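You operate a simulated robot arm through the tools that you are given. There is no shell and no other tool. Be economical: measure what you need, move in short steps, check, and stop when the job is done.

You are at the controls of a simulated robot arm. One attempt, no reset.

TASK
Pull-test the red and blue terminals; stand the weak one in the crimp block and rack the sound one.
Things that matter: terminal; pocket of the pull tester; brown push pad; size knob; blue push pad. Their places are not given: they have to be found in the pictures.

The check looks at the end state, three seconds after you hand in, the way a careful person would. Anything else that was tipped, shoved, dropped, spilled or broken makes it a failure.

THE ROBOT
A 7-joint arm with a two-finger parallel gripper, fixed in place. Base frame: the origin is at the foot of the arm, x ahead of it, y to its left, z up; the work surface is at about z = 0.6. Units: cm, degrees, N and s.
With the tool pointing down near the work surface it reaches from about 24 to 62 cm from the base axis. Its first joint turns from -66.0 to 66.0 degrees. Payload 2.6 kg.
Tool frame: the origin (TCP) lies between the finger pads and is the grasp point; the fingertips stand 3 cm ahead of it; z points along the fingers, y is the line along which they close. The gripper opens to 9.4 cm. The fingers are 2.8 cm wide and 1 cm thick; the gripper's body (5 by 9.6 cm) begins 5.5 cm behind the TCP.
Orientation is that of the tool frame in the base frame, as a unit quaternion [x, y, z, w]. With the fingers straight down and closing along the base's y, the tool's x points along the base's -x, its y along +y and its z along -z.

THE INTERFACE
- The arm moves only by the tool step_arm. Its argument "moves" is a list of rows, each a list of 3 entries, a list of its own where there are three numbers: the shift along the tool's x, y, z in units of 30 mm (1.0 is 30 mm), then the turn, a rotation vector about the tool's x, y, z in units of 4 degrees (1.0 is 4 degrees), then the closure, from 0 (fully open) to 1 (shut). In form: [[[tx, ty, tz], [rx, ry, rz], grip], ...]. A call has 1 to 8 rows; each row shifts and turns the commanded pose from where the row before left it, along the tool's axes as they then stand. A call with a number of a shift or a turn outside -1 to 1 is refused whole. A row lasts 0.2 s, in which the tool goes at most 5 cm and 8.6 degrees; a call with a longer step from one row to the next is refused whole, and so is a gripper value outside its range. Where a pose cannot be reached the arm comes as near as it can. A force on the tool above 40 N (or 10 N above the force at the start of the call, whichever is more), or a blocked arm, ends the call early, and 0.2 s more pass. The fingers move at their own pace (about 7.2 cm/s each) and stop on an object; they squeeze with about 23 N. The grip force told is the motor's: it shows also when the fingers shut on nothing. Time passes only in rows, and 0.2 s behind the last, so rows that do not move let the fingers close. The reply holds the time, the measured pose of the TCP, the force on the tool along the base axes, the opening and the grip force, in the units named above and with some noise, and new pictures: "show" is both (left out), scene, wrist or none.
- Cameras (640 x 400 px; columns grow to the right, rows downward): "scene" is fixed at [2.71, 42.85, 56.31]; the picture's right is [-0.83, -0.56, 0.00], its down [-0.32, 0.47, -0.82] and it looks along [0.46, -0.68, -0.57] (base axes); focal length 333 px, centre (320, 200). "wrist" rides on the gripper at [-3.7, 0, -5.8] in the tool frame; the picture's right is [0.00, -1.00, 0.00], its down [0.97, 0.00, -0.24] and it looks along [0.24, 0.00, 0.97] (tool axes); focal length 218 px, centre (320, 200).
- probe_pixels(camera, pixels): for up to 12 pixels [column, row] of the newest picture of that camera ("zoom" is the newest enlarged one), the place [x, y, z] in the base frame of the surface seen there, good to about 0.2 cm. No time passes.
- enlarge(camera, box): a new picture of the part [left, top, right, bottom] of that camera's present view, enlarged. No time passes.
- close_job(): hands the job in; it is judged then, once.

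Go step by step. Measure first, check grasps and placings, and put right what went wrong. The budget is 80 turns and 120 pictures, counting those below and the enlarged ones. Unless the task says otherwise, let go and move clear before handing in, and close with one line.

The tools are called after "Request:" by a JSON object that holds its "api" and its "payload". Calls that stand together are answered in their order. step_arm: Moves the arm, as the interface text tells. Its arguments: {"type":"object","properties":{"moves":{"type":"array","items":{"type":"array"}},"show":{"type":"string","enum":["both","scene","wrist","none"]}},"required":["moves"]} The other tools are called the same way: probe_pixels (camera, pixels) gives the place of the surface under pixels of a picture; enlarge (camera, box) takes an enlarged picture of a part of a camera's view; close_job () hands the job in.

At the start:

```text
t: 0.0
tcp_pos: [30.35, -13.51, 35.17]
orientation: [0.0, 1.0, 0.0, 0.0]
wrist_force: [0.3, 0.5, 0.6]
gripper_width: 9.41
gripper_force: 0.1
```

scene: 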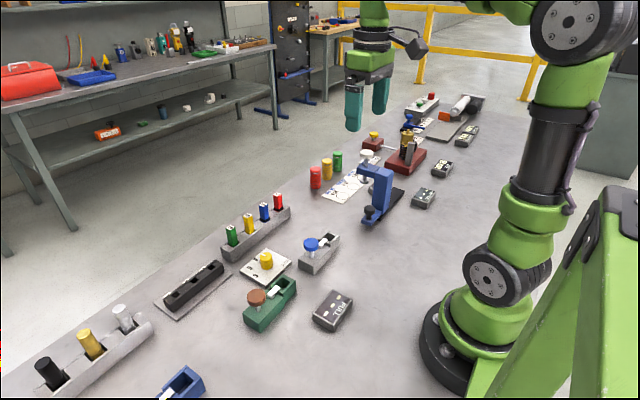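
wrist: 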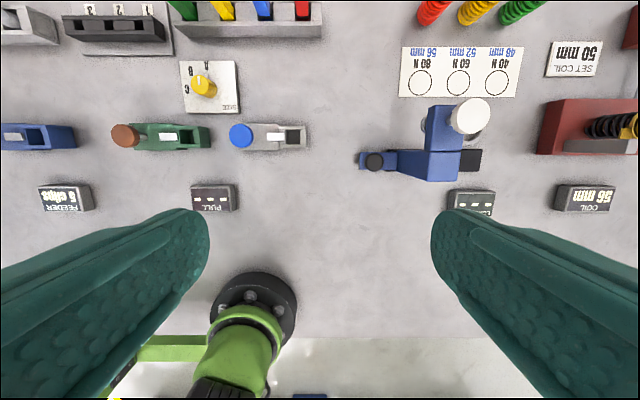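

The scene shows a rack with green, yellow, blue and red terminals near (255,225), a green device with a brown pad (258,296), a grey device with a blue pad (312,243) and a knob plate (266,262). I'll enlarge these areas.

Request:
{"api": "enlarge", "payload": {"camera": "scene", "box": [140, 180, 360, 340]}}

Request:
{"api": "enlarge", "payload": {"camera": "wrist", "box": [0, 0, 340, 220]}}

Request:
{"api": "enlarge", "payload": {"camera": "scene", "box": [0, 240, 220, 400]}}

Request:
{"api": "enlarge", "payload": {"camera": "scene", "box": [290, 80, 510, 240]}}

```text
2.50 times, centred on (250, 260) of scene
```

zoom: 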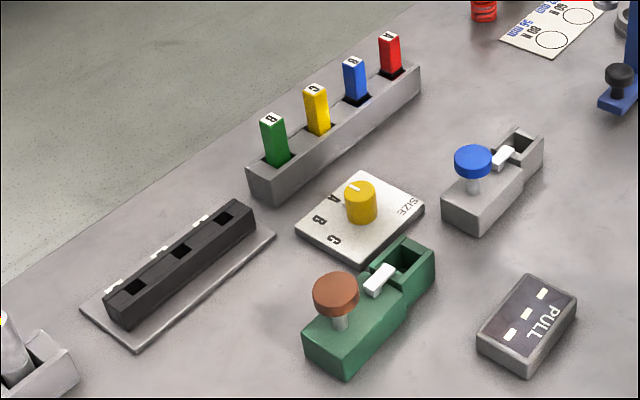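

```text
1.82 times, centred on (170, 110) of wrist
```

zoom: 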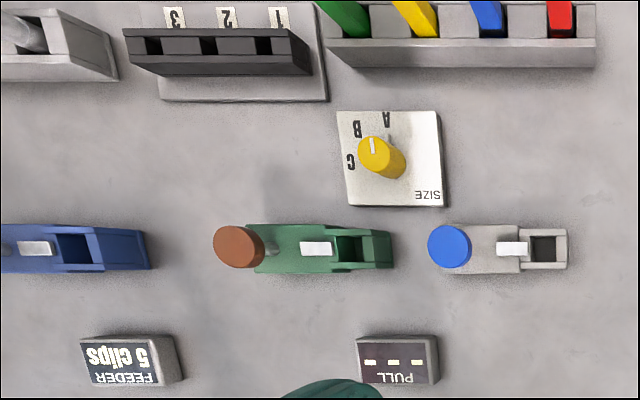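

```text
2.50 times, centred on (110, 320) of scene
```

zoom: 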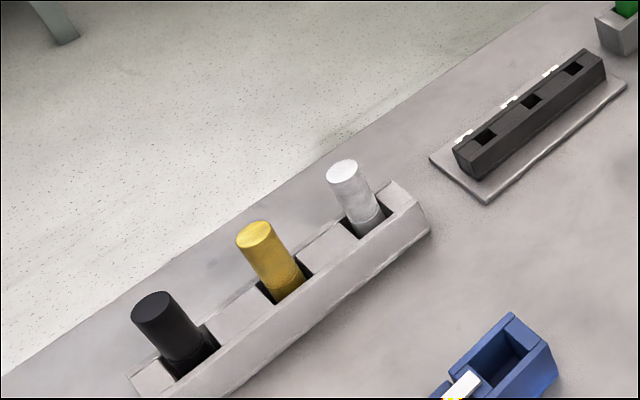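

```text
2.50 times, centred on (400, 160) of scene
```

zoom: 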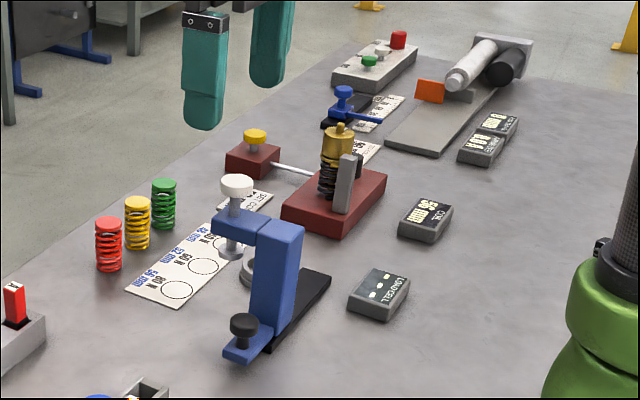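

The terminals carry size letters (red A, blue B). I'll measure positions before moving in.

Request:
{"api": "probe_pixels", "payload": {"camera": "wrist", "pixels": [[126, 135], [188, 137], [167, 136], [240, 135], [289, 137], [272, 137], [203, 86], [213, 200], [298, 14], [262, 10], [122, 22], [190, 15]]}}

Request:
{"api": "probe_pixels", "payload": {"camera": "scene", "pixels": [[278, 194], [264, 205], [249, 216], [232, 228], [266, 254], [257, 297], [297, 284], [310, 243], [332, 238], [179, 297], [206, 279], [226, 267]]}}

Request:
{"api": "step_arm", "payload": {"moves": [[[-1, 1, 0], [0, 0, 0], 0], [[-1, 1, 0], [0, 0, 0], 0], [[0, 1, 0], [0, 0, 0], 0], [[0, 1, 0], [0, 0, 0], 0], [[0, 1, 0], [0, 0, 0], 0]], "show": "wrist"}}

```text
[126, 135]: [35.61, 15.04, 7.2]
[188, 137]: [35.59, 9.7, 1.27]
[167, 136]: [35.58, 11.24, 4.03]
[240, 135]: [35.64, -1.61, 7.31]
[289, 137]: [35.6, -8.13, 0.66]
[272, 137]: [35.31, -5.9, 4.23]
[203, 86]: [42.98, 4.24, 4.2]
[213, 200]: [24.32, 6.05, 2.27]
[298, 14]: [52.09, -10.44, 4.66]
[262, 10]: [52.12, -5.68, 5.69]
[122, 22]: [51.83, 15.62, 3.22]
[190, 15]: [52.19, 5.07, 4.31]
```

```text
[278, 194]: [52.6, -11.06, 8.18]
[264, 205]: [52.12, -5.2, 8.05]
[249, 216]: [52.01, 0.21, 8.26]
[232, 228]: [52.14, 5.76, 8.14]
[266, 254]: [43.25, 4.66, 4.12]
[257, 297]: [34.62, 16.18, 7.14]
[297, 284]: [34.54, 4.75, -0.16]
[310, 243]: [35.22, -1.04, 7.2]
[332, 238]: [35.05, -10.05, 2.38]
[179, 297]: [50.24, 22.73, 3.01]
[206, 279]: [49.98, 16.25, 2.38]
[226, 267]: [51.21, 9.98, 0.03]
```

```text
t: 1.2
tcp_pos: [36.23, 1.69, 35.26]
orientation: [-0.001, 1.0, -0.001, 0.001]
wrist_force: [-0.6, -0.4, 0.4]
gripper_width: 9.43
gripper_force: 0.1
```

wrist: 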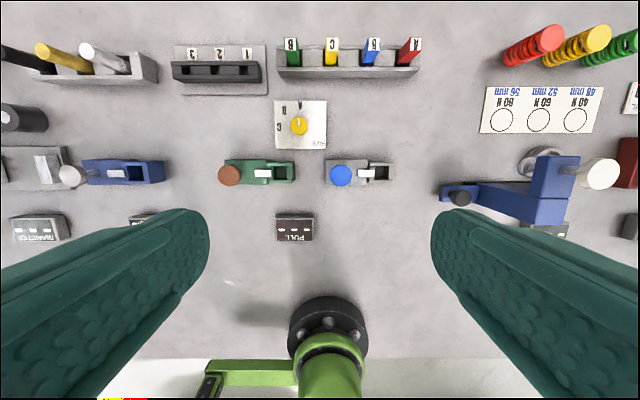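

Request:
{"api": "enlarge", "payload": {"camera": "wrist", "box": [160, 20, 430, 190]}}

Request:
{"api": "enlarge", "payload": {"camera": "wrist", "box": [210, 90, 410, 245]}}

```text
2.35 times, centred on (295, 105) of wrist
```

zoom: 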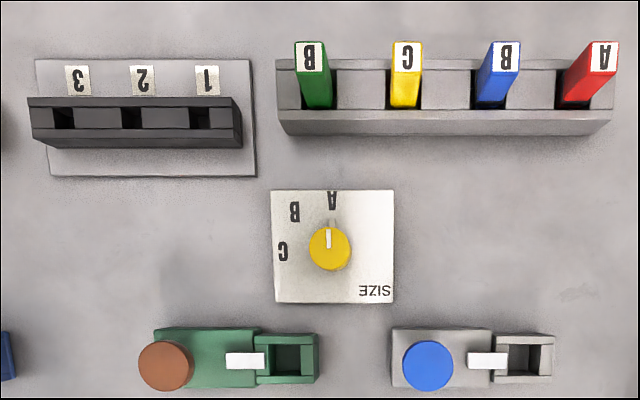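

```text
2.58 times, centred on (310, 168) of wrist
```

zoom: 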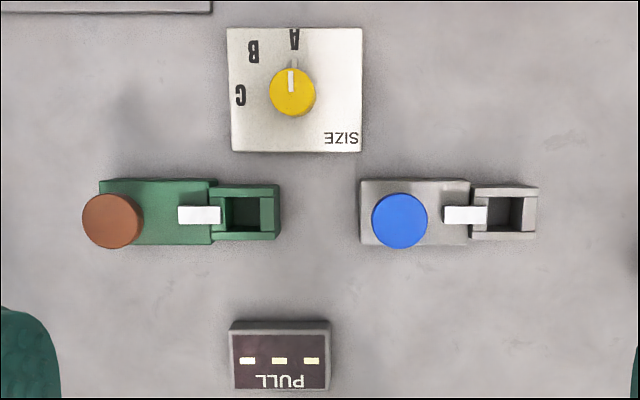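

I want to tell the stations apart, so I'll look at the left side of the bench.

Request:
{"api": "step_arm", "payload": {"moves": [[[0, 1, 0], [0, 0, 0], 0], [[0, 1, 0], [0, 0, 0], 0], [[0, 1, 0], [0, 0, 0], 0], [[0, 1, 0], [0, 0, 0], 0], [[0, 1, 0], [0, 0, 0], 0], [[0, 1, 0], [0, 0, 0], 0]], "show": "wrist"}}

Request:
{"api": "enlarge", "payload": {"camera": "wrist", "box": [0, 0, 400, 250]}}

Request:
{"api": "enlarge", "payload": {"camera": "wrist", "box": [260, 0, 500, 150]}}

```text
t: 2.6
tcp_pos: [36.37, 19.61, 35.08]
orientation: [0.0, 1.0, 0.0, 0.001]
wrist_force: [-0.4, 0.6, -0.2]
gripper_width: 9.41
gripper_force: 0.2
```

wrist: 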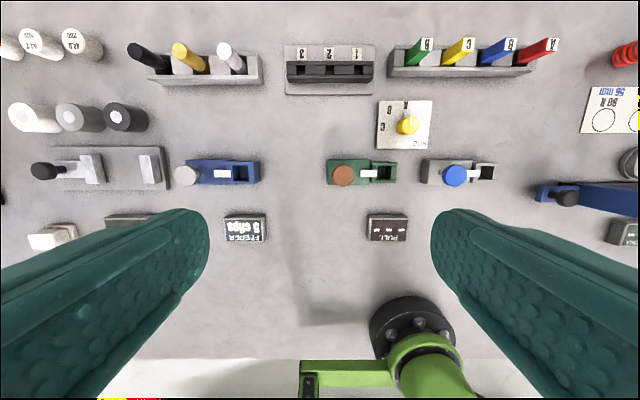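

```text
1.60 times, centred on (200, 125) of wrist
```

zoom: 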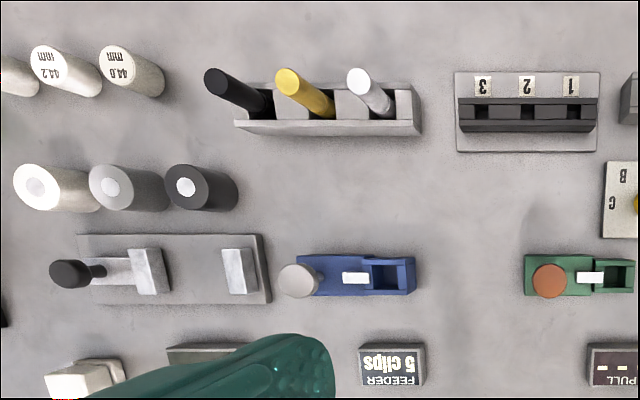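

```text
2.67 times, centred on (380, 75) of wrist
```

zoom: 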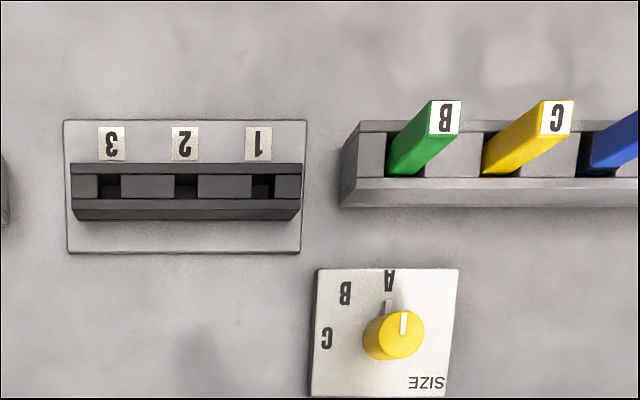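

The PULL display lines up with the green device's pocket, so green (brown pad) is the tester and the grey one (blue pad) looks like the crimp block. I'll get a closer view of the pockets.

Request:
{"api": "step_arm", "payload": {"moves": [[[1, -1, 1], [0, 0, 0], 0], [[1, -1, 1], [0, 0, 0], 0], [[0, -1, 1], [0, 0, 0], 0], [[0, -1, 1], [0, 0, 0], 0], [[0, -1, 0], [0, 0, 0], 0], [[0, -1, 0], [0, 0, 0], 0]], "show": "wrist"}}

Request:
{"api": "enlarge", "payload": {"camera": "wrist", "box": [160, 20, 480, 220]}}

```text
refused: row 1 steps farther than a row can; nothing moved
```

```text
2.00 times, centred on (320, 120) of wrist
```

zoom: 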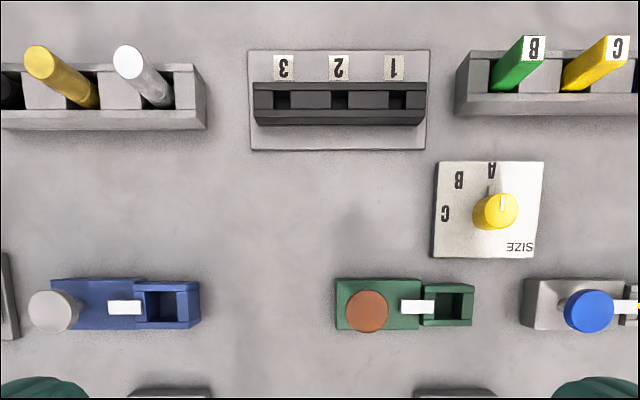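

The combined diagonal step was too long, so I'll send it again with smaller steps.

Request:
{"api": "step_arm", "payload": {"moves": [[[0, -1, 1], [0, 0, 0], 0], [[0, -1, 1], [0, 0, 0], 0], [[0, -1, 1], [0, 0, 0], 0], [[0, -1, 1], [0, 0, 0], 0], [[1, -1, 0], [0, 0, 0], 0], [[0, -1, 0], [0, 0, 0], 0]], "show": "wrist"}}

Request:
{"api": "enlarge", "payload": {"camera": "wrist", "box": [160, 0, 480, 200]}}

```text
t: 4.0
tcp_pos: [33.38, 1.5, 23.2]
orientation: [-0.001, 1.0, 0.0, -0.001]
wrist_force: [-0.1, -0.7, -0.1]
gripper_width: 9.39
gripper_force: 0.1
```

wrist: 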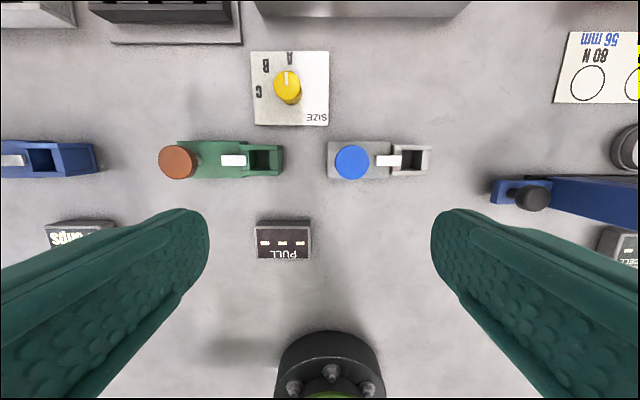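

```text
2.00 times, centred on (320, 100) of wrist
```

zoom: 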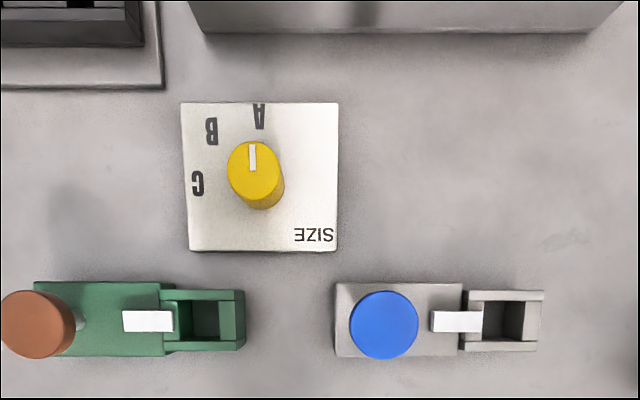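

The pockets are clear at zoom (205,320) and (500,320). I'll probe their rims and floors.

Request:
{"api": "probe_pixels", "payload": {"camera": "zoom", "pixels": [[205, 295], [205, 346], [228, 320], [205, 325], [178, 299], [502, 296], [502, 346], [530, 320], [500, 325], [148, 321], [457, 321], [385, 320]]}}

Request:
{"api": "enlarge", "payload": {"camera": "wrist", "box": [210, 130, 450, 190]}}

```text
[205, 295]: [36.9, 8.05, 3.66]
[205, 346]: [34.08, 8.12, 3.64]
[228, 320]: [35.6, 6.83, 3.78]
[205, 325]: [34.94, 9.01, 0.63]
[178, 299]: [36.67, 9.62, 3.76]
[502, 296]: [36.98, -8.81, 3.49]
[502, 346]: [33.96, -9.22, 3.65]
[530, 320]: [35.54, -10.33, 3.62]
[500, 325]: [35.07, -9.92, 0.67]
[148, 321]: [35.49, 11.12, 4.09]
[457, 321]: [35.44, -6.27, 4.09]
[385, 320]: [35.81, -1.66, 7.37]
```

```text
2.67 times, centred on (330, 160) of wrist
```

zoom: 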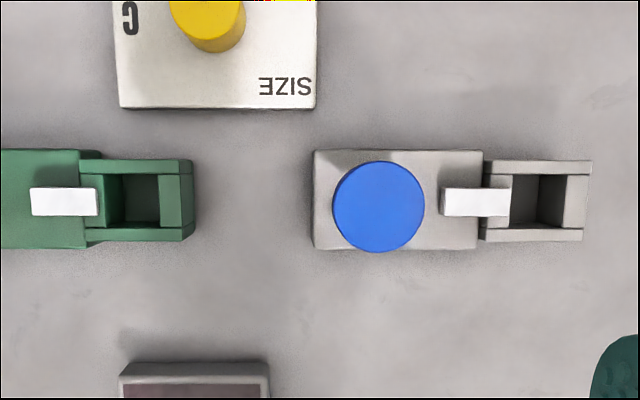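

Request:
{"api": "probe_pixels", "payload": {"camera": "zoom", "pixels": [[102, 222], [107, 225], [163, 200], [158, 200], [135, 169], [135, 176], [135, 224], [135, 230], [510, 222], [566, 200], [538, 171], [538, 232]]}}

Request:
{"api": "enlarge", "payload": {"camera": "scene", "box": [210, 170, 310, 260]}}

```text
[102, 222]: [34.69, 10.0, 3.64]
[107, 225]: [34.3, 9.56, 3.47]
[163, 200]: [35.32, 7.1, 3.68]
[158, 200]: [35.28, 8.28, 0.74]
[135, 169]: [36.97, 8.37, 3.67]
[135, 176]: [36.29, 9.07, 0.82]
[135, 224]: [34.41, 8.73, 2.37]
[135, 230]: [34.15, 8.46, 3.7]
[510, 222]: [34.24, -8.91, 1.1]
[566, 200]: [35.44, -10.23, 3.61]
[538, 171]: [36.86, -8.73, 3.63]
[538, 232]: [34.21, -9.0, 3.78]
```

```text
4.44 times, centred on (260, 215) of scene
```

zoom: 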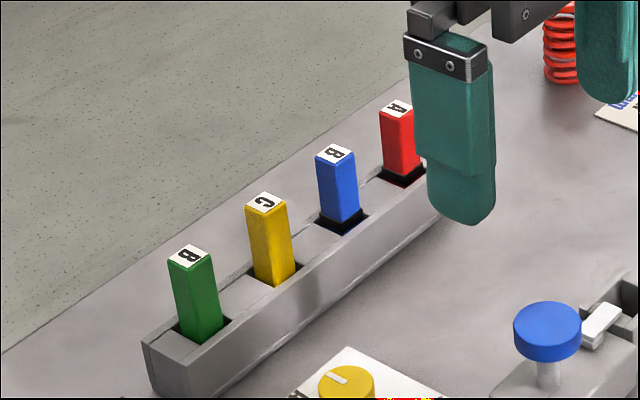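

Pocket centres: tester about (35.5, 8.4), crimp about (35.5, -8.95), each about 2.4 cm square. Next I'll go above the red terminal near (52.2,-10.8).

Request:
{"api": "step_arm", "payload": {"moves": [[[-0.9, -0.6, 0], [0, 0, 0], 0], [[-0.9, -0.6, 0], [0, 0, 0], 0], [[-0.9, -0.6, 0], [0, 0, 0], 0], [[-0.9, -0.6, 0], [0, 0, 0], 0], [[-0.9, -0.6, 0], [0, 0, 0], 0], [[-0.9, -0.6, 0], [0, 0, 0], 0], [[-0.85, -0.5, 0.5], [0, 0, 0], 0.5], [[0, 0, 0.9], [0, 0, 0], 0.55]], "show": "both"}}

Request:
{"api": "enlarge", "payload": {"camera": "wrist", "box": [160, 100, 480, 300]}}

```text
t: 5.8
tcp_pos: [52.12, -10.75, 19.11]
orientation: [0.0, 1.0, 0.0, 0.0]
wrist_force: [0.0, -0.5, 0.6]
gripper_width: 4.2
gripper_force: 0.2
```

scene: 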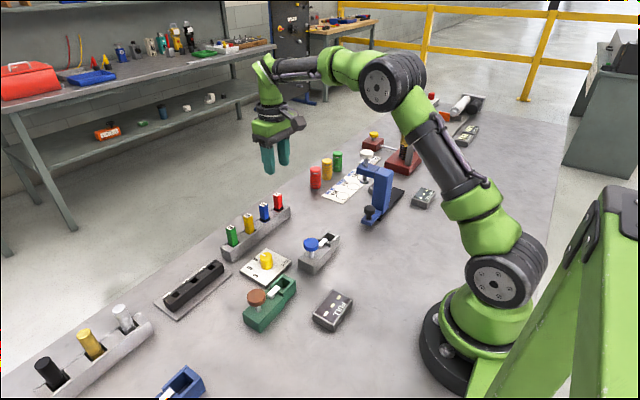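
wrist: 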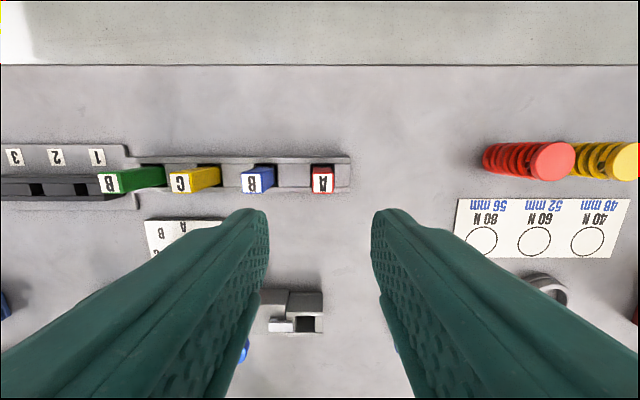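

```text
2.00 times, centred on (320, 200) of wrist
```

zoom: 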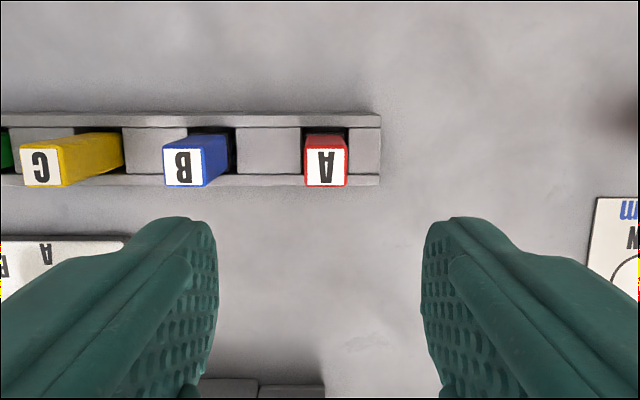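

Request:
{"api": "probe_pixels", "payload": {"camera": "zoom", "pixels": [[326, 154], [326, 180], [307, 160], [345, 160], [326, 143], [268, 156], [268, 119], [185, 165], [300, 181], [365, 180], [170, 160], [200, 160]]}}

```text
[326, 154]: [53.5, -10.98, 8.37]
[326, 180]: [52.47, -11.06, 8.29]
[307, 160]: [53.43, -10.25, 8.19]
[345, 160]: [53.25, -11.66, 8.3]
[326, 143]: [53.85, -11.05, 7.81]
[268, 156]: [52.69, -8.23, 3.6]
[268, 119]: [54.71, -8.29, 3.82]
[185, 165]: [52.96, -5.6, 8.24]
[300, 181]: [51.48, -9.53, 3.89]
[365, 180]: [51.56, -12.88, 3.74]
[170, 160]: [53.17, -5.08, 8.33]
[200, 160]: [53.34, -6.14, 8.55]
```

Red's centre is (53.0, -10.97), its top is at z 8.3 and the rack rim is at 3.75. I'll descend with TCP to z≈7.7 and grip.

Request:
{"api": "step_arm", "payload": {"moves": [[[-0.3, -0.07, 0.8], [0, 0, 0], 0.55], [[0, 0, 1], [0, 0, 0], 0.55], [[0, 0, 1], [0, 0, 0], 0.55], [[0, 0, 0.5], [0, 0, 0], 0.55], [[0, 0, 0.5], [0, 0, 0], 0.55], [[0, 0, 0], [0, 0, 0], 0.55]], "show": "both"}}

Request:
{"api": "enlarge", "payload": {"camera": "scene", "box": [220, 140, 340, 260]}}

```text
t: 7.2
tcp_pos: [53.18, -11.05, 7.52]
orientation: [0.0, 1.0, 0.0, 0.0]
wrist_force: [-0.2, -1.3, -1.4]
gripper_width: 4.24
gripper_force: 0.1
```

scene: 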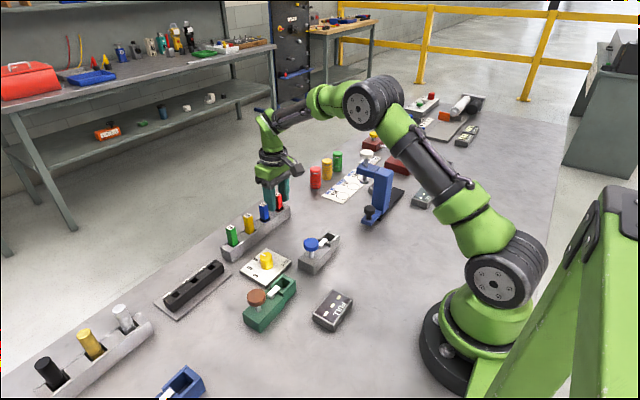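
wrist: 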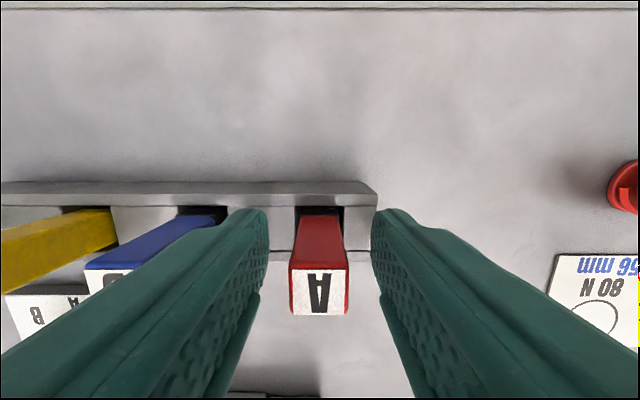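

```text
3.33 times, centred on (280, 200) of scene
```

zoom: 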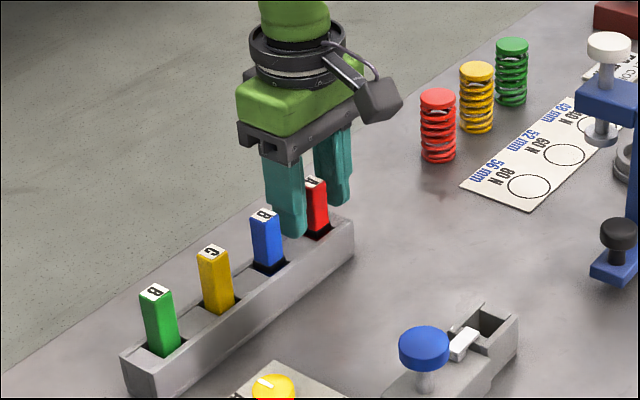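

The terminal is centred between the fingers (label at px 318,290). Closing, then lifting.

Request:
{"api": "step_arm", "payload": {"moves": [[[0, 0, 0], [0, 0, 0], 1], [[0, 0, 0], [0, 0, 0], 1], [[0, 0, 0], [0, 0, 0], 1], [[0, 0, -0.5], [0, 0, 0], 1], [[0, 0, -1], [0, 0, 0], 1], [[0, 0, -1], [0, 0, 0], 1], [[0, 0, -0.5], [0, 0, 0], 1]], "show": "both"}}

Request:
{"api": "enlarge", "payload": {"camera": "scene", "box": [220, 120, 340, 240]}}

```text
t: 8.8
tcp_pos: [53.0, -10.94, 16.52]
orientation: [0.001, 1.0, 0.0, -0.001]
wrist_force: [0.0, -0.3, -0.1]
gripper_width: 1.61
gripper_force: 22.9
```

scene: 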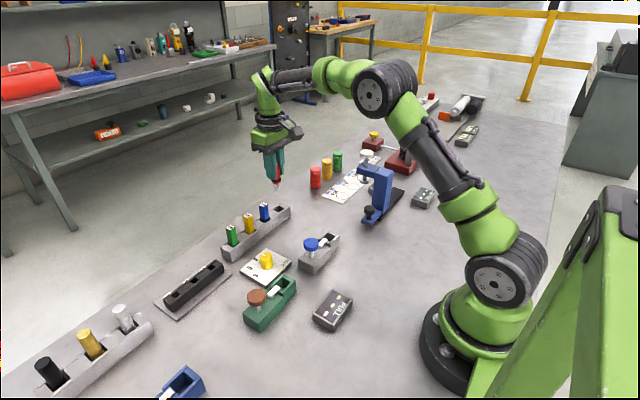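
wrist: 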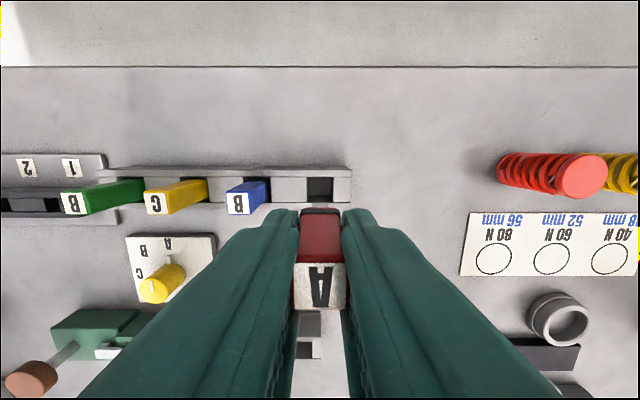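

```text
3.33 times, centred on (280, 180) of scene
```

zoom: 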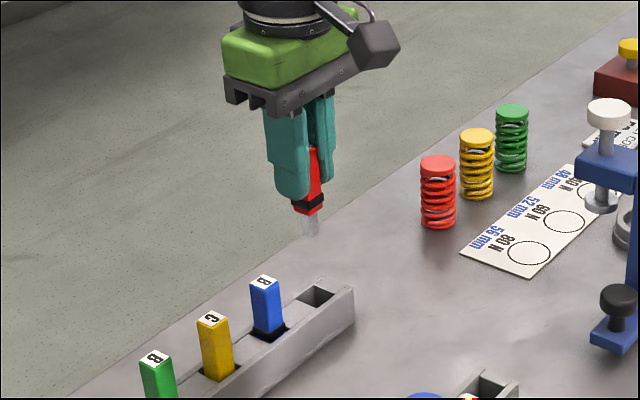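

Red is held (width 1.61). It has a collar and a pin below, so I'll probe those for the length.

Request:
{"api": "probe_pixels", "payload": {"camera": "zoom", "pixels": [[311, 234], [309, 225], [308, 211], [307, 200], [303, 228], [317, 228]]}}

Request:
{"api": "enlarge", "payload": {"camera": "scene", "box": [255, 150, 305, 200]}}

```text
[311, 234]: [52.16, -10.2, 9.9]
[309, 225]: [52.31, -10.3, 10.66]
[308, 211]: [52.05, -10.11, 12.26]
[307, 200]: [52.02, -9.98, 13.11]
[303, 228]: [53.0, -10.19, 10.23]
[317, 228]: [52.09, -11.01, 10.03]
```

```text
8.00 times, centred on (280, 175) of scene
```

zoom: 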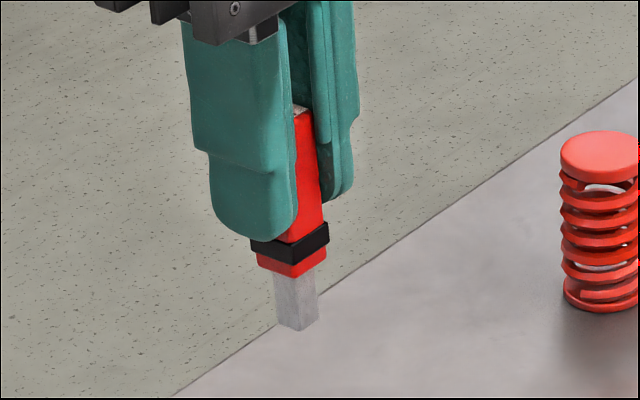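

The pin bottom is about 6.8 cm below the TCP. I'll carry it over the tester pocket.

Request:
{"api": "step_arm", "payload": {"moves": [[[0.838, 0.921, 0], [0, 0, 0], 1], [[0.838, 0.921, 0], [0, 0, 0], 1], [[0.838, 0.921, 0], [0, 0, 0], 1], [[0.838, 0.921, 0], [0, 0, 0], 1], [[0.838, 0.921, 0], [0, 0, 0], 1], [[0.838, 0.921, 0], [0, 0, 0], 1], [[0.838, 0.921, 0], [0, 0, 0], 1], [[0, 0, 0], [0, 0, 0], 1]], "show": "both"}}

Request:
{"api": "enlarge", "payload": {"camera": "scene", "box": [220, 200, 340, 320]}}

```text
t: 10.6
tcp_pos: [35.33, 8.36, 16.53]
orientation: [0.0, 1.0, -0.001, 0.0]
wrist_force: [-0.4, -1.2, -0.2]
gripper_width: 1.62
gripper_force: 23.3
```

scene: 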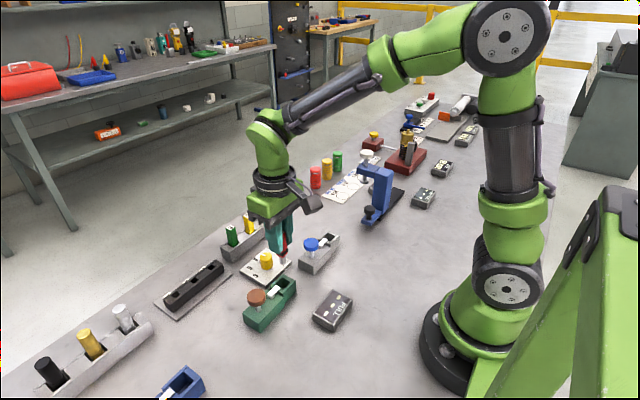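
wrist: 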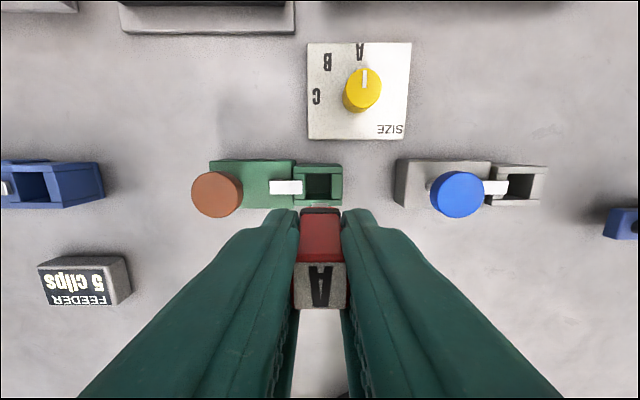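

```text
3.33 times, centred on (280, 260) of scene
```

zoom: 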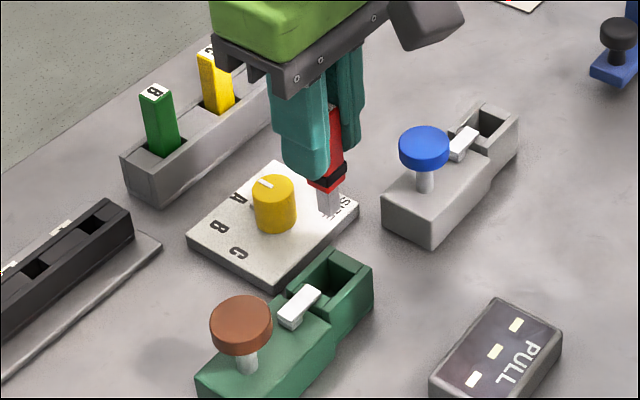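

Request:
{"api": "probe_pixels", "payload": {"camera": "wrist", "pixels": [[318, 168], [318, 203], [318, 172], [318, 199], [338, 184], [303, 180], [318, 165], [318, 206]]}}

Request:
{"api": "enlarge", "payload": {"camera": "wrist", "box": [270, 150, 370, 215]}}

```text
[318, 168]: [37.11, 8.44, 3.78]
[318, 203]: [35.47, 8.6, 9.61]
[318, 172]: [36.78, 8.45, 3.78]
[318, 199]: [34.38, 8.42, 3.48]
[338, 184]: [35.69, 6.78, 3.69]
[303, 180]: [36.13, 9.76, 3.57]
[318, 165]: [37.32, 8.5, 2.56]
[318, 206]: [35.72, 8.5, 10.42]
```

```text
6.15 times, centred on (320, 182) of wrist
```

zoom: 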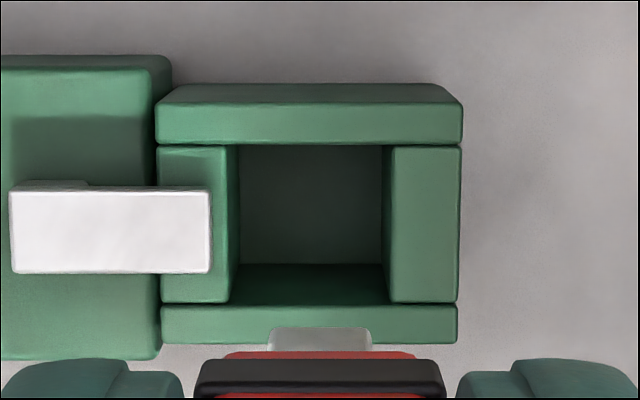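

Pocket centre refines to about (35.6, 8.4) and the collar clearance is about 0.15 cm. I'll apply a small correction and stop with the pin just above the rim.

Request:
{"api": "step_arm", "payload": {"moves": [[[-0.05, 0.035, 0.5], [0, 0, 0], 1], [[0, 0, 0.7], [0, 0, 0], 1], [[0, 0, 0.6], [0, 0, 0], 1], [[0, 0, 0], [0, 0, 0], 1]], "show": "both"}}

Request:
{"api": "enlarge", "payload": {"camera": "scene", "box": [230, 220, 330, 320]}}

Request:
{"api": "enlarge", "payload": {"camera": "wrist", "box": [250, 150, 390, 240]}}

```text
t: 11.6
tcp_pos: [35.43, 8.6, 11.13]
orientation: [0.001, 1.0, 0.0, 0.0]
wrist_force: [0.1, -0.3, -0.1]
gripper_width: 1.63
gripper_force: 23.2
```

scene: 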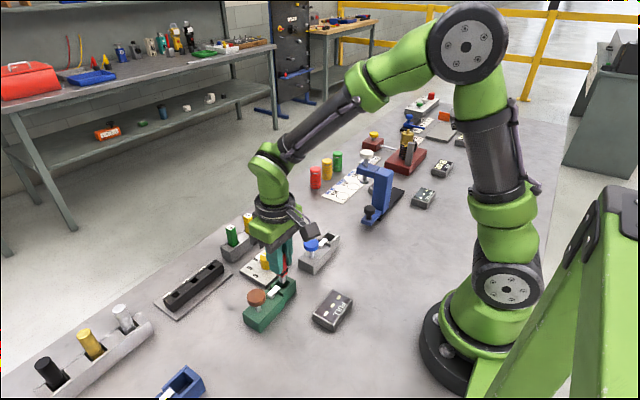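
wrist: 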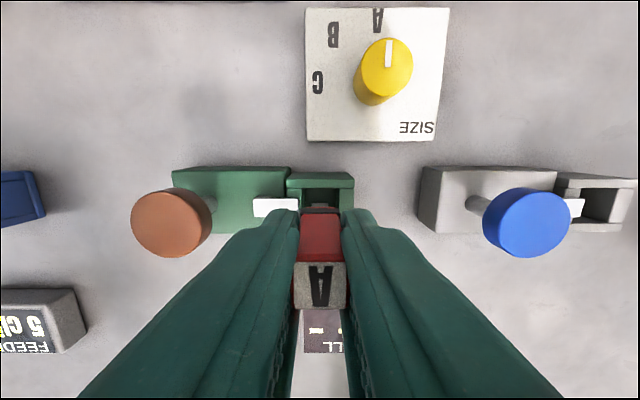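

```text
4.00 times, centred on (280, 270) of scene
```

zoom: 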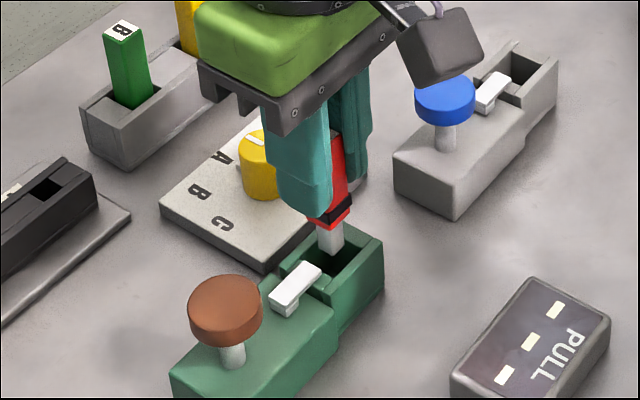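

```text
4.44 times, centred on (320, 195) of wrist
```

zoom: 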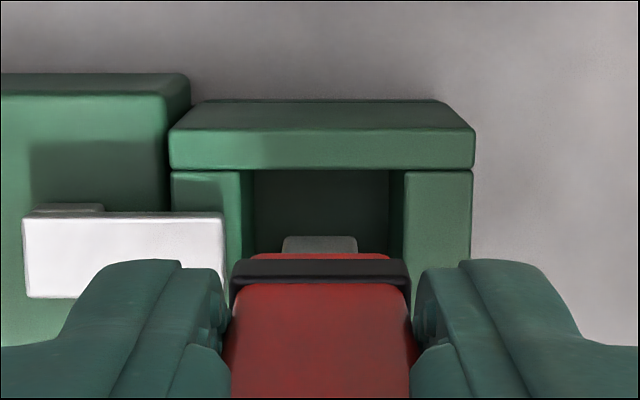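

The pin sits centred above the opening (zoom 320 versus 323). Lowering to just above the floor.

Request:
{"api": "step_arm", "payload": {"moves": [[[0, 0, 0.35], [0, 0, 0], 1], [[0, 0, 0.35], [0, 0, 0], 1], [[0, 0, 0.3], [0, 0, 0], 1], [[0, 0, 0.15], [0, 0, 0], 1], [[0, 0, 0], [0, 0, 0], 1]], "show": "scene"}}

Request:
{"api": "enlarge", "payload": {"camera": "scene", "box": [230, 220, 330, 320]}}

```text
t: 12.8
tcp_pos: [35.61, 8.4, 7.72]
orientation: [-0.001, 1.0, 0.0, 0.0]
wrist_force: [-0.6, -0.3, 0.2]
gripper_width: 1.59
gripper_force: 22.8
```

scene: 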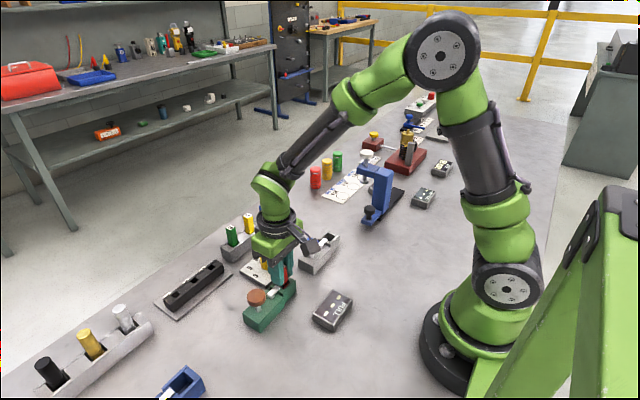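

```text
4.00 times, centred on (280, 270) of scene
```

zoom: 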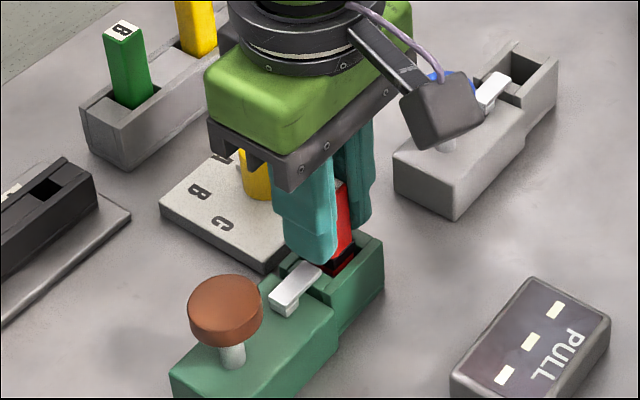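

It went in freely. I'll lower a touch, release, and rise straight up.

Request:
{"api": "step_arm", "payload": {"moves": [[[0, 0, 0.04], [0, 0, 0], 1], [[0, 0, 0], [0, 0, 0], 0.62], [[0, 0, 0], [0, 0, 0], 0.62], [[0, 0, -0.5], [0, 0, 0], 0.62], [[0, 0, -1], [0, 0, 0], 0.62], [[0, 0, -1], [0, 0, 0], 0.62], [[0, 0, -0.5], [0, 0, 0], 0.62]], "show": "both"}}

Request:
{"api": "enlarge", "payload": {"camera": "scene", "box": [230, 220, 370, 340]}}

```text
t: 14.4
tcp_pos: [35.78, 8.4, 16.47]
orientation: [-0.001, 1.0, 0.0, 0.0]
wrist_force: [-0.5, -0.6, 0.0]
gripper_width: 3.57
gripper_force: 0.1
```

scene: 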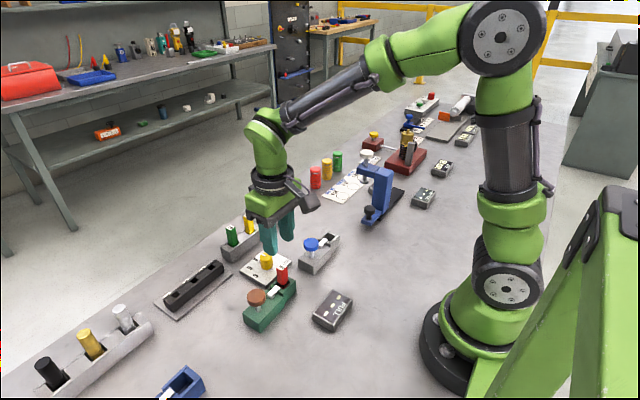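
wrist: 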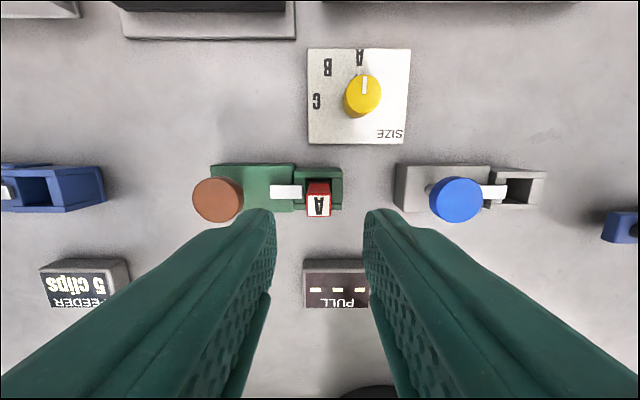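

```text
3.33 times, centred on (300, 280) of scene
```

zoom: 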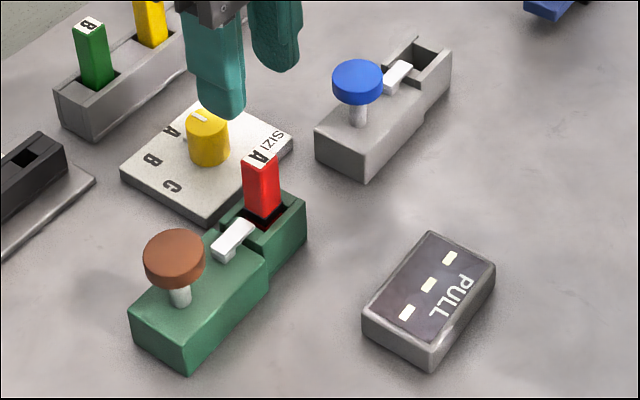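

Red stands in the tester. Next I'll close the fingers and locate the brown pad at px (217,199).

Request:
{"api": "probe_pixels", "payload": {"camera": "wrist", "pixels": [[217, 199], [197, 200], [238, 200], [217, 182], [217, 217]]}}

Request:
{"api": "step_arm", "payload": {"moves": [[[0, 1, 0], [0, 0, 0], 1], [[0, 0.8, 0], [0, 0, 0], 1], [[0.05, 0.5, 0], [0, 0, 0], 1], [[0, 0, 0], [0, 0, 0], 1]], "show": "wrist"}}

```text
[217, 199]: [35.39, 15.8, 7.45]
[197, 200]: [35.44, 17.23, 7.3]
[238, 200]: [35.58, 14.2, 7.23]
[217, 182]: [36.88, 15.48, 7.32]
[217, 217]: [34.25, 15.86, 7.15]
```

```text
t: 15.4
tcp_pos: [35.41, 15.26, 16.66]
orientation: [0.0, 1.0, 0.0, 0.0]
wrist_force: [0.1, 0.2, 0.5]
gripper_width: 0.01
gripper_force: 23.1
```

wrist: 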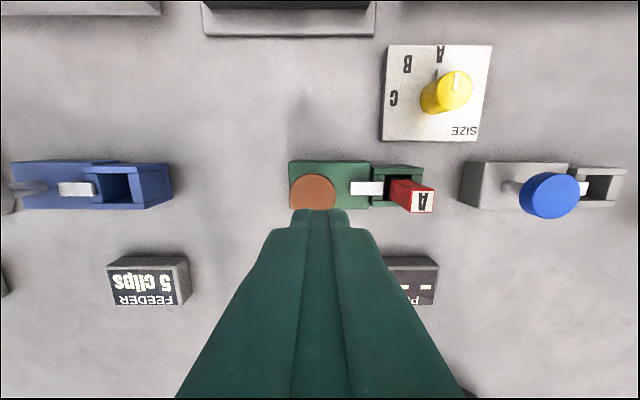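

Pad centre is (35.5, 15.65, 7.3). I'll descend to near contact, then press slowly in small steps.

Request:
{"api": "step_arm", "payload": {"moves": [[[0, 0.13, 0.9], [0, 0, 0], 1], [[0, 0, 1], [0, 0, 0], 1], [[0, 0, 0.1], [0, 0, 0], 1], [[0, 0, 0.1], [0, 0, 0], 1], [[0, 0, 0.1], [0, 0, 0], 1], [[0, 0, 0.1], [0, 0, 0], 1]], "show": "scene"}}

Request:
{"api": "enlarge", "payload": {"camera": "scene", "box": [230, 220, 370, 340]}}

```text
t: 16.8
tcp_pos: [35.26, 15.65, 9.7]
orientation: [0.0, 1.0, 0.0, 0.0]
wrist_force: [-0.3, 0.9, 2.1]
gripper_width: 0.0
gripper_force: 23.3
```

scene: 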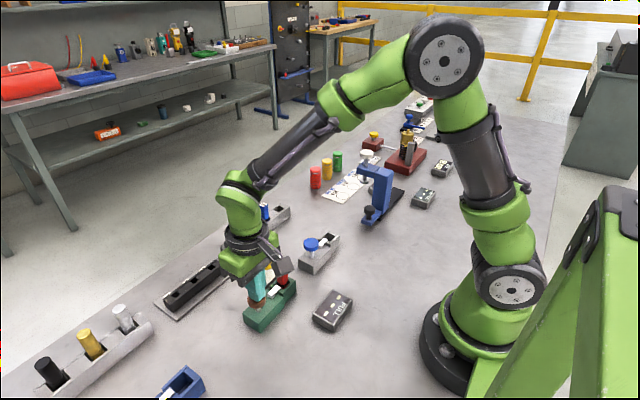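

```text
3.33 times, centred on (300, 280) of scene
```

zoom: 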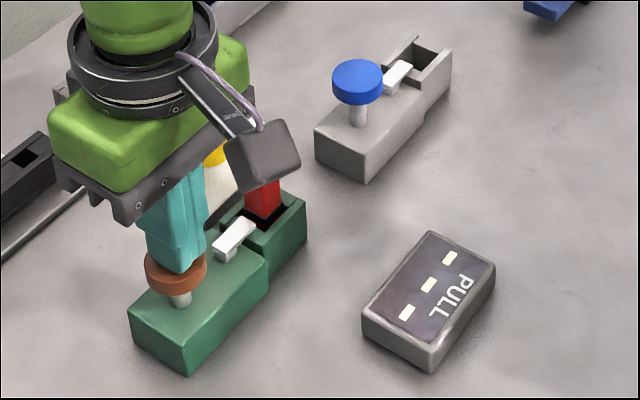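

The pad gives at about 2 N, so I'll press further.

Request:
{"api": "step_arm", "payload": {"moves": [[[0, 0, 0.1], [0, 0, 0], 1], [[0, 0, 0.1], [0, 0, 0], 1], [[0, 0, 0.1], [0, 0, 0], 1], [[0, 0, 0.1], [0, 0, 0], 1], [[0, 0, 0], [0, 0, 0], 1]], "show": "scene"}}

Request:
{"api": "enlarge", "payload": {"camera": "scene", "box": [230, 220, 370, 340]}}

```text
t: 17.9
tcp_pos: [35.41, 15.74, 8.77]
orientation: [0.001, 1.0, 0.001, 0.0]
wrist_force: [-6.3, -2.5, 14.1]
gripper_width: 0.0
gripper_force: 23.3
stopped in row 5: the force on the tool passed its limit (the readings are from after the stop); the commanded pose is now the measured one
```

scene: 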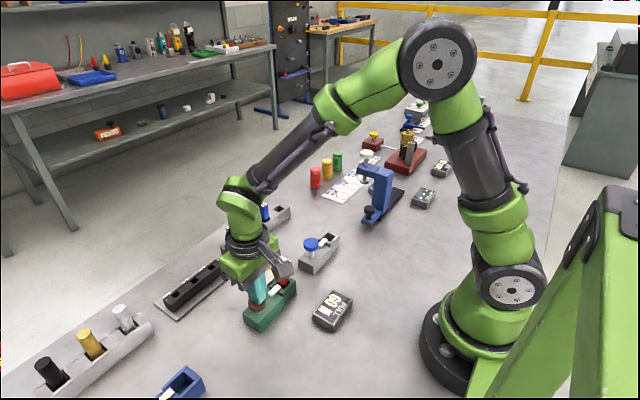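

```text
3.33 times, centred on (300, 280) of scene
```

zoom: 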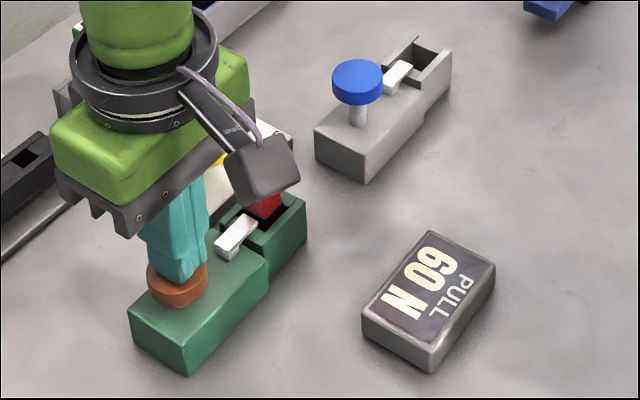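

The display now shows a reading. I'll lift off and read it up close.

Request:
{"api": "step_arm", "payload": {"moves": [[[0, 0, -0.5], [0, 0, 0], 1], [[0, 0, -1], [0, 0, 0], 1], [[0, 0, -1], [0, 0, 0], 1], [[0, -0.8, 0], [0, 0, 0], 1], [[0, -1, 0], [0, 0, 0], 1], [[0, -0.6, 0], [0, 0, 0], 0.62]], "show": "wrist"}}

Request:
{"api": "enlarge", "payload": {"camera": "scene", "box": [230, 230, 370, 340]}}

```text
t: 19.3
tcp_pos: [35.25, 8.56, 16.16]
orientation: [0.0, 1.0, -0.001, 0.0]
wrist_force: [0.4, 0.4, 0.7]
gripper_width: 3.58
gripper_force: 0.0
```

wrist: 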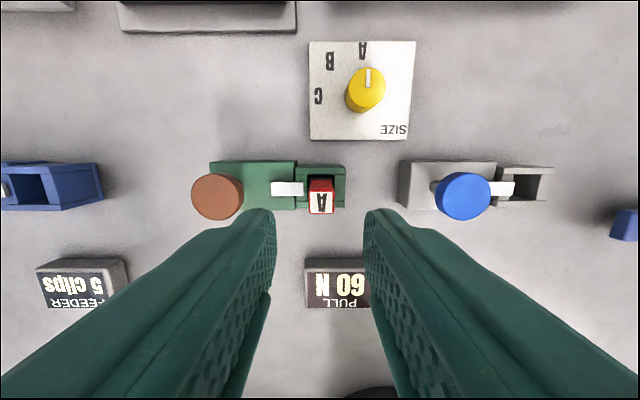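

```text
3.64 times, centred on (300, 285) of scene
```

zoom: 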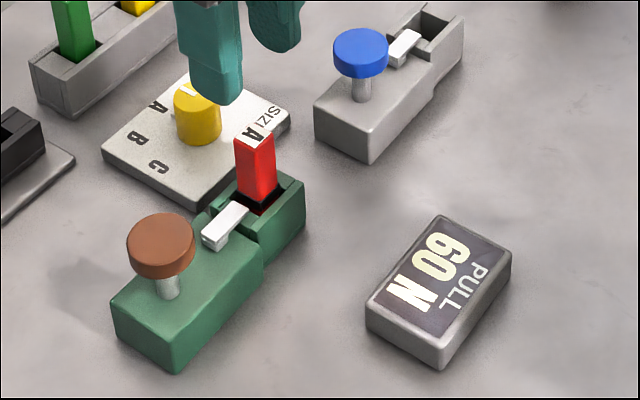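

Request:
{"api": "enlarge", "payload": {"camera": "wrist", "box": [290, 250, 380, 320]}}

Request:
{"api": "enlarge", "payload": {"camera": "scene", "box": [305, 280, 360, 335]}}

```text
5.71 times, centred on (335, 285) of wrist
```

zoom: 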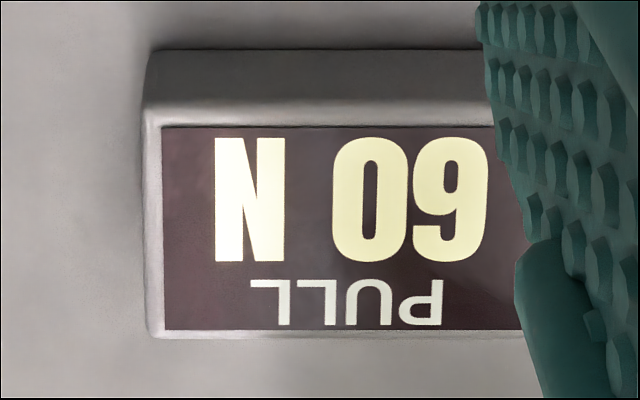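

```text
7.27 times, centred on (332, 308) of scene
```

zoom: 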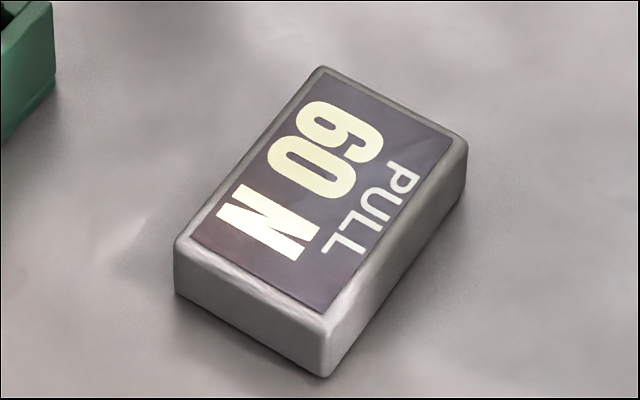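

Red reads 60 N. I'll pick it back up from the tester so blue can be tested.

Request:
{"api": "step_arm", "payload": {"moves": [[[-0.05, 0, 0.88], [0, 0, 0], 0.62], [[0, 0, 1], [0, 0, 0], 0.62], [[0, 0, 1], [0, 0, 0], 0.62], [[0, 0, 0], [0, 0, 0], 0.62], [[0, 0, 0], [0, 0, 0], 1], [[0, 0, 0], [0, 0, 0], 1]], "show": "wrist"}}

```text
t: 20.7
tcp_pos: [35.34, 8.51, 7.54]
orientation: [0.001, 1.0, 0.0, -0.001]
wrist_force: [-0.4, 0.5, -0.4]
gripper_width: 1.57
gripper_force: 22.9
```

wrist: 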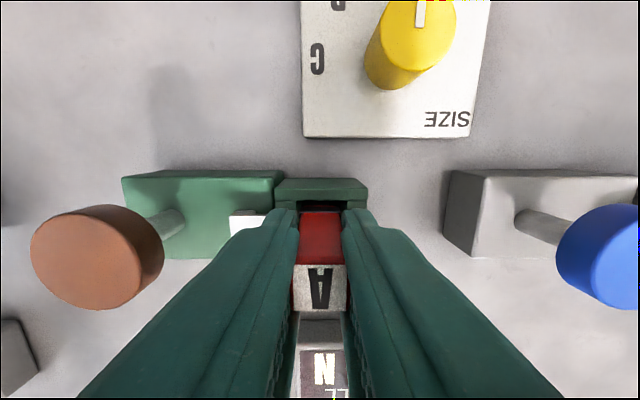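

Held. Lifting and carrying it back over its rack slot.

Request:
{"api": "step_arm", "payload": {"moves": [[[0, 0, -1], [0, 0, 0], 1], [[0, 0, -1], [0, 0, 0], 1], [[0, 0, -1], [0, 0, 0], 1], [[-1, -1, 0], [0, 0, 0], 1], [[-1, -1, 0], [0, 0, 0], 1], [[-1, -1, 0], [0, 0, 0], 1], [[-1, -1, 0], [0, 0, 0], 1], [[-1, -1, 0], [0, 0, 0], 1]], "show": "none"}}

Request:
{"api": "step_arm", "payload": {"moves": [[[-0.87, -0.75, 0], [0, 0, 0], 1], [[0, -0.73, 0], [0, 0, 0], 1], [[0, 0, 0], [0, 0, 0], 1]], "show": "both"}}

Request:
{"api": "enlarge", "payload": {"camera": "wrist", "box": [250, 150, 390, 240]}}

```text
t: 22.5
tcp_pos: [50.22, -6.52, 16.62]
orientation: [0.001, 1.0, 0.0, -0.001]
wrist_force: [-0.2, 0.2, -0.4]
gripper_width: 1.61
gripper_force: 22.9
```

```text
t: 23.3
tcp_pos: [52.99, -10.96, 16.41]
orientation: [0.001, 1.0, 0.0, -0.001]
wrist_force: [0.1, 0.3, -0.3]
gripper_width: 1.61
gripper_force: 22.6
```

scene: 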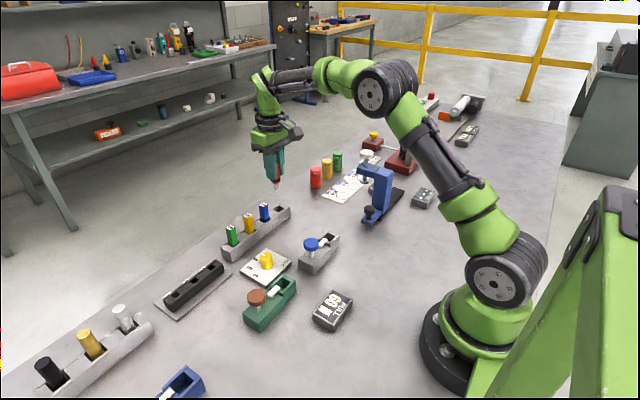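
wrist: 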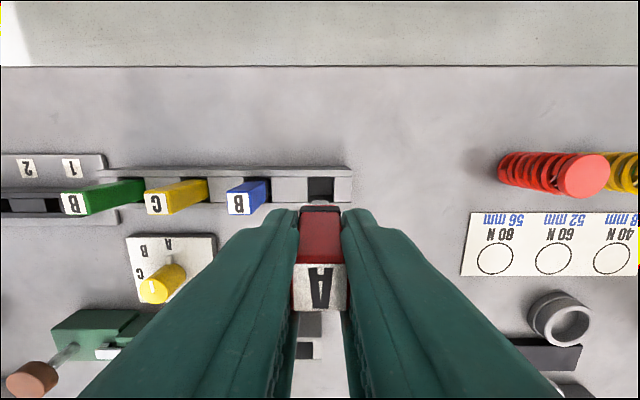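

```text
4.44 times, centred on (320, 195) of wrist
```

zoom: 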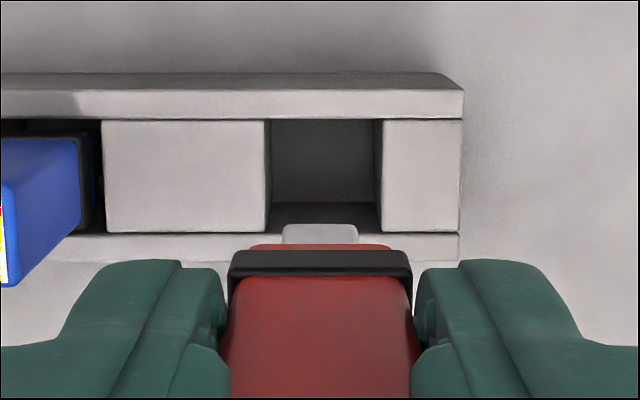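

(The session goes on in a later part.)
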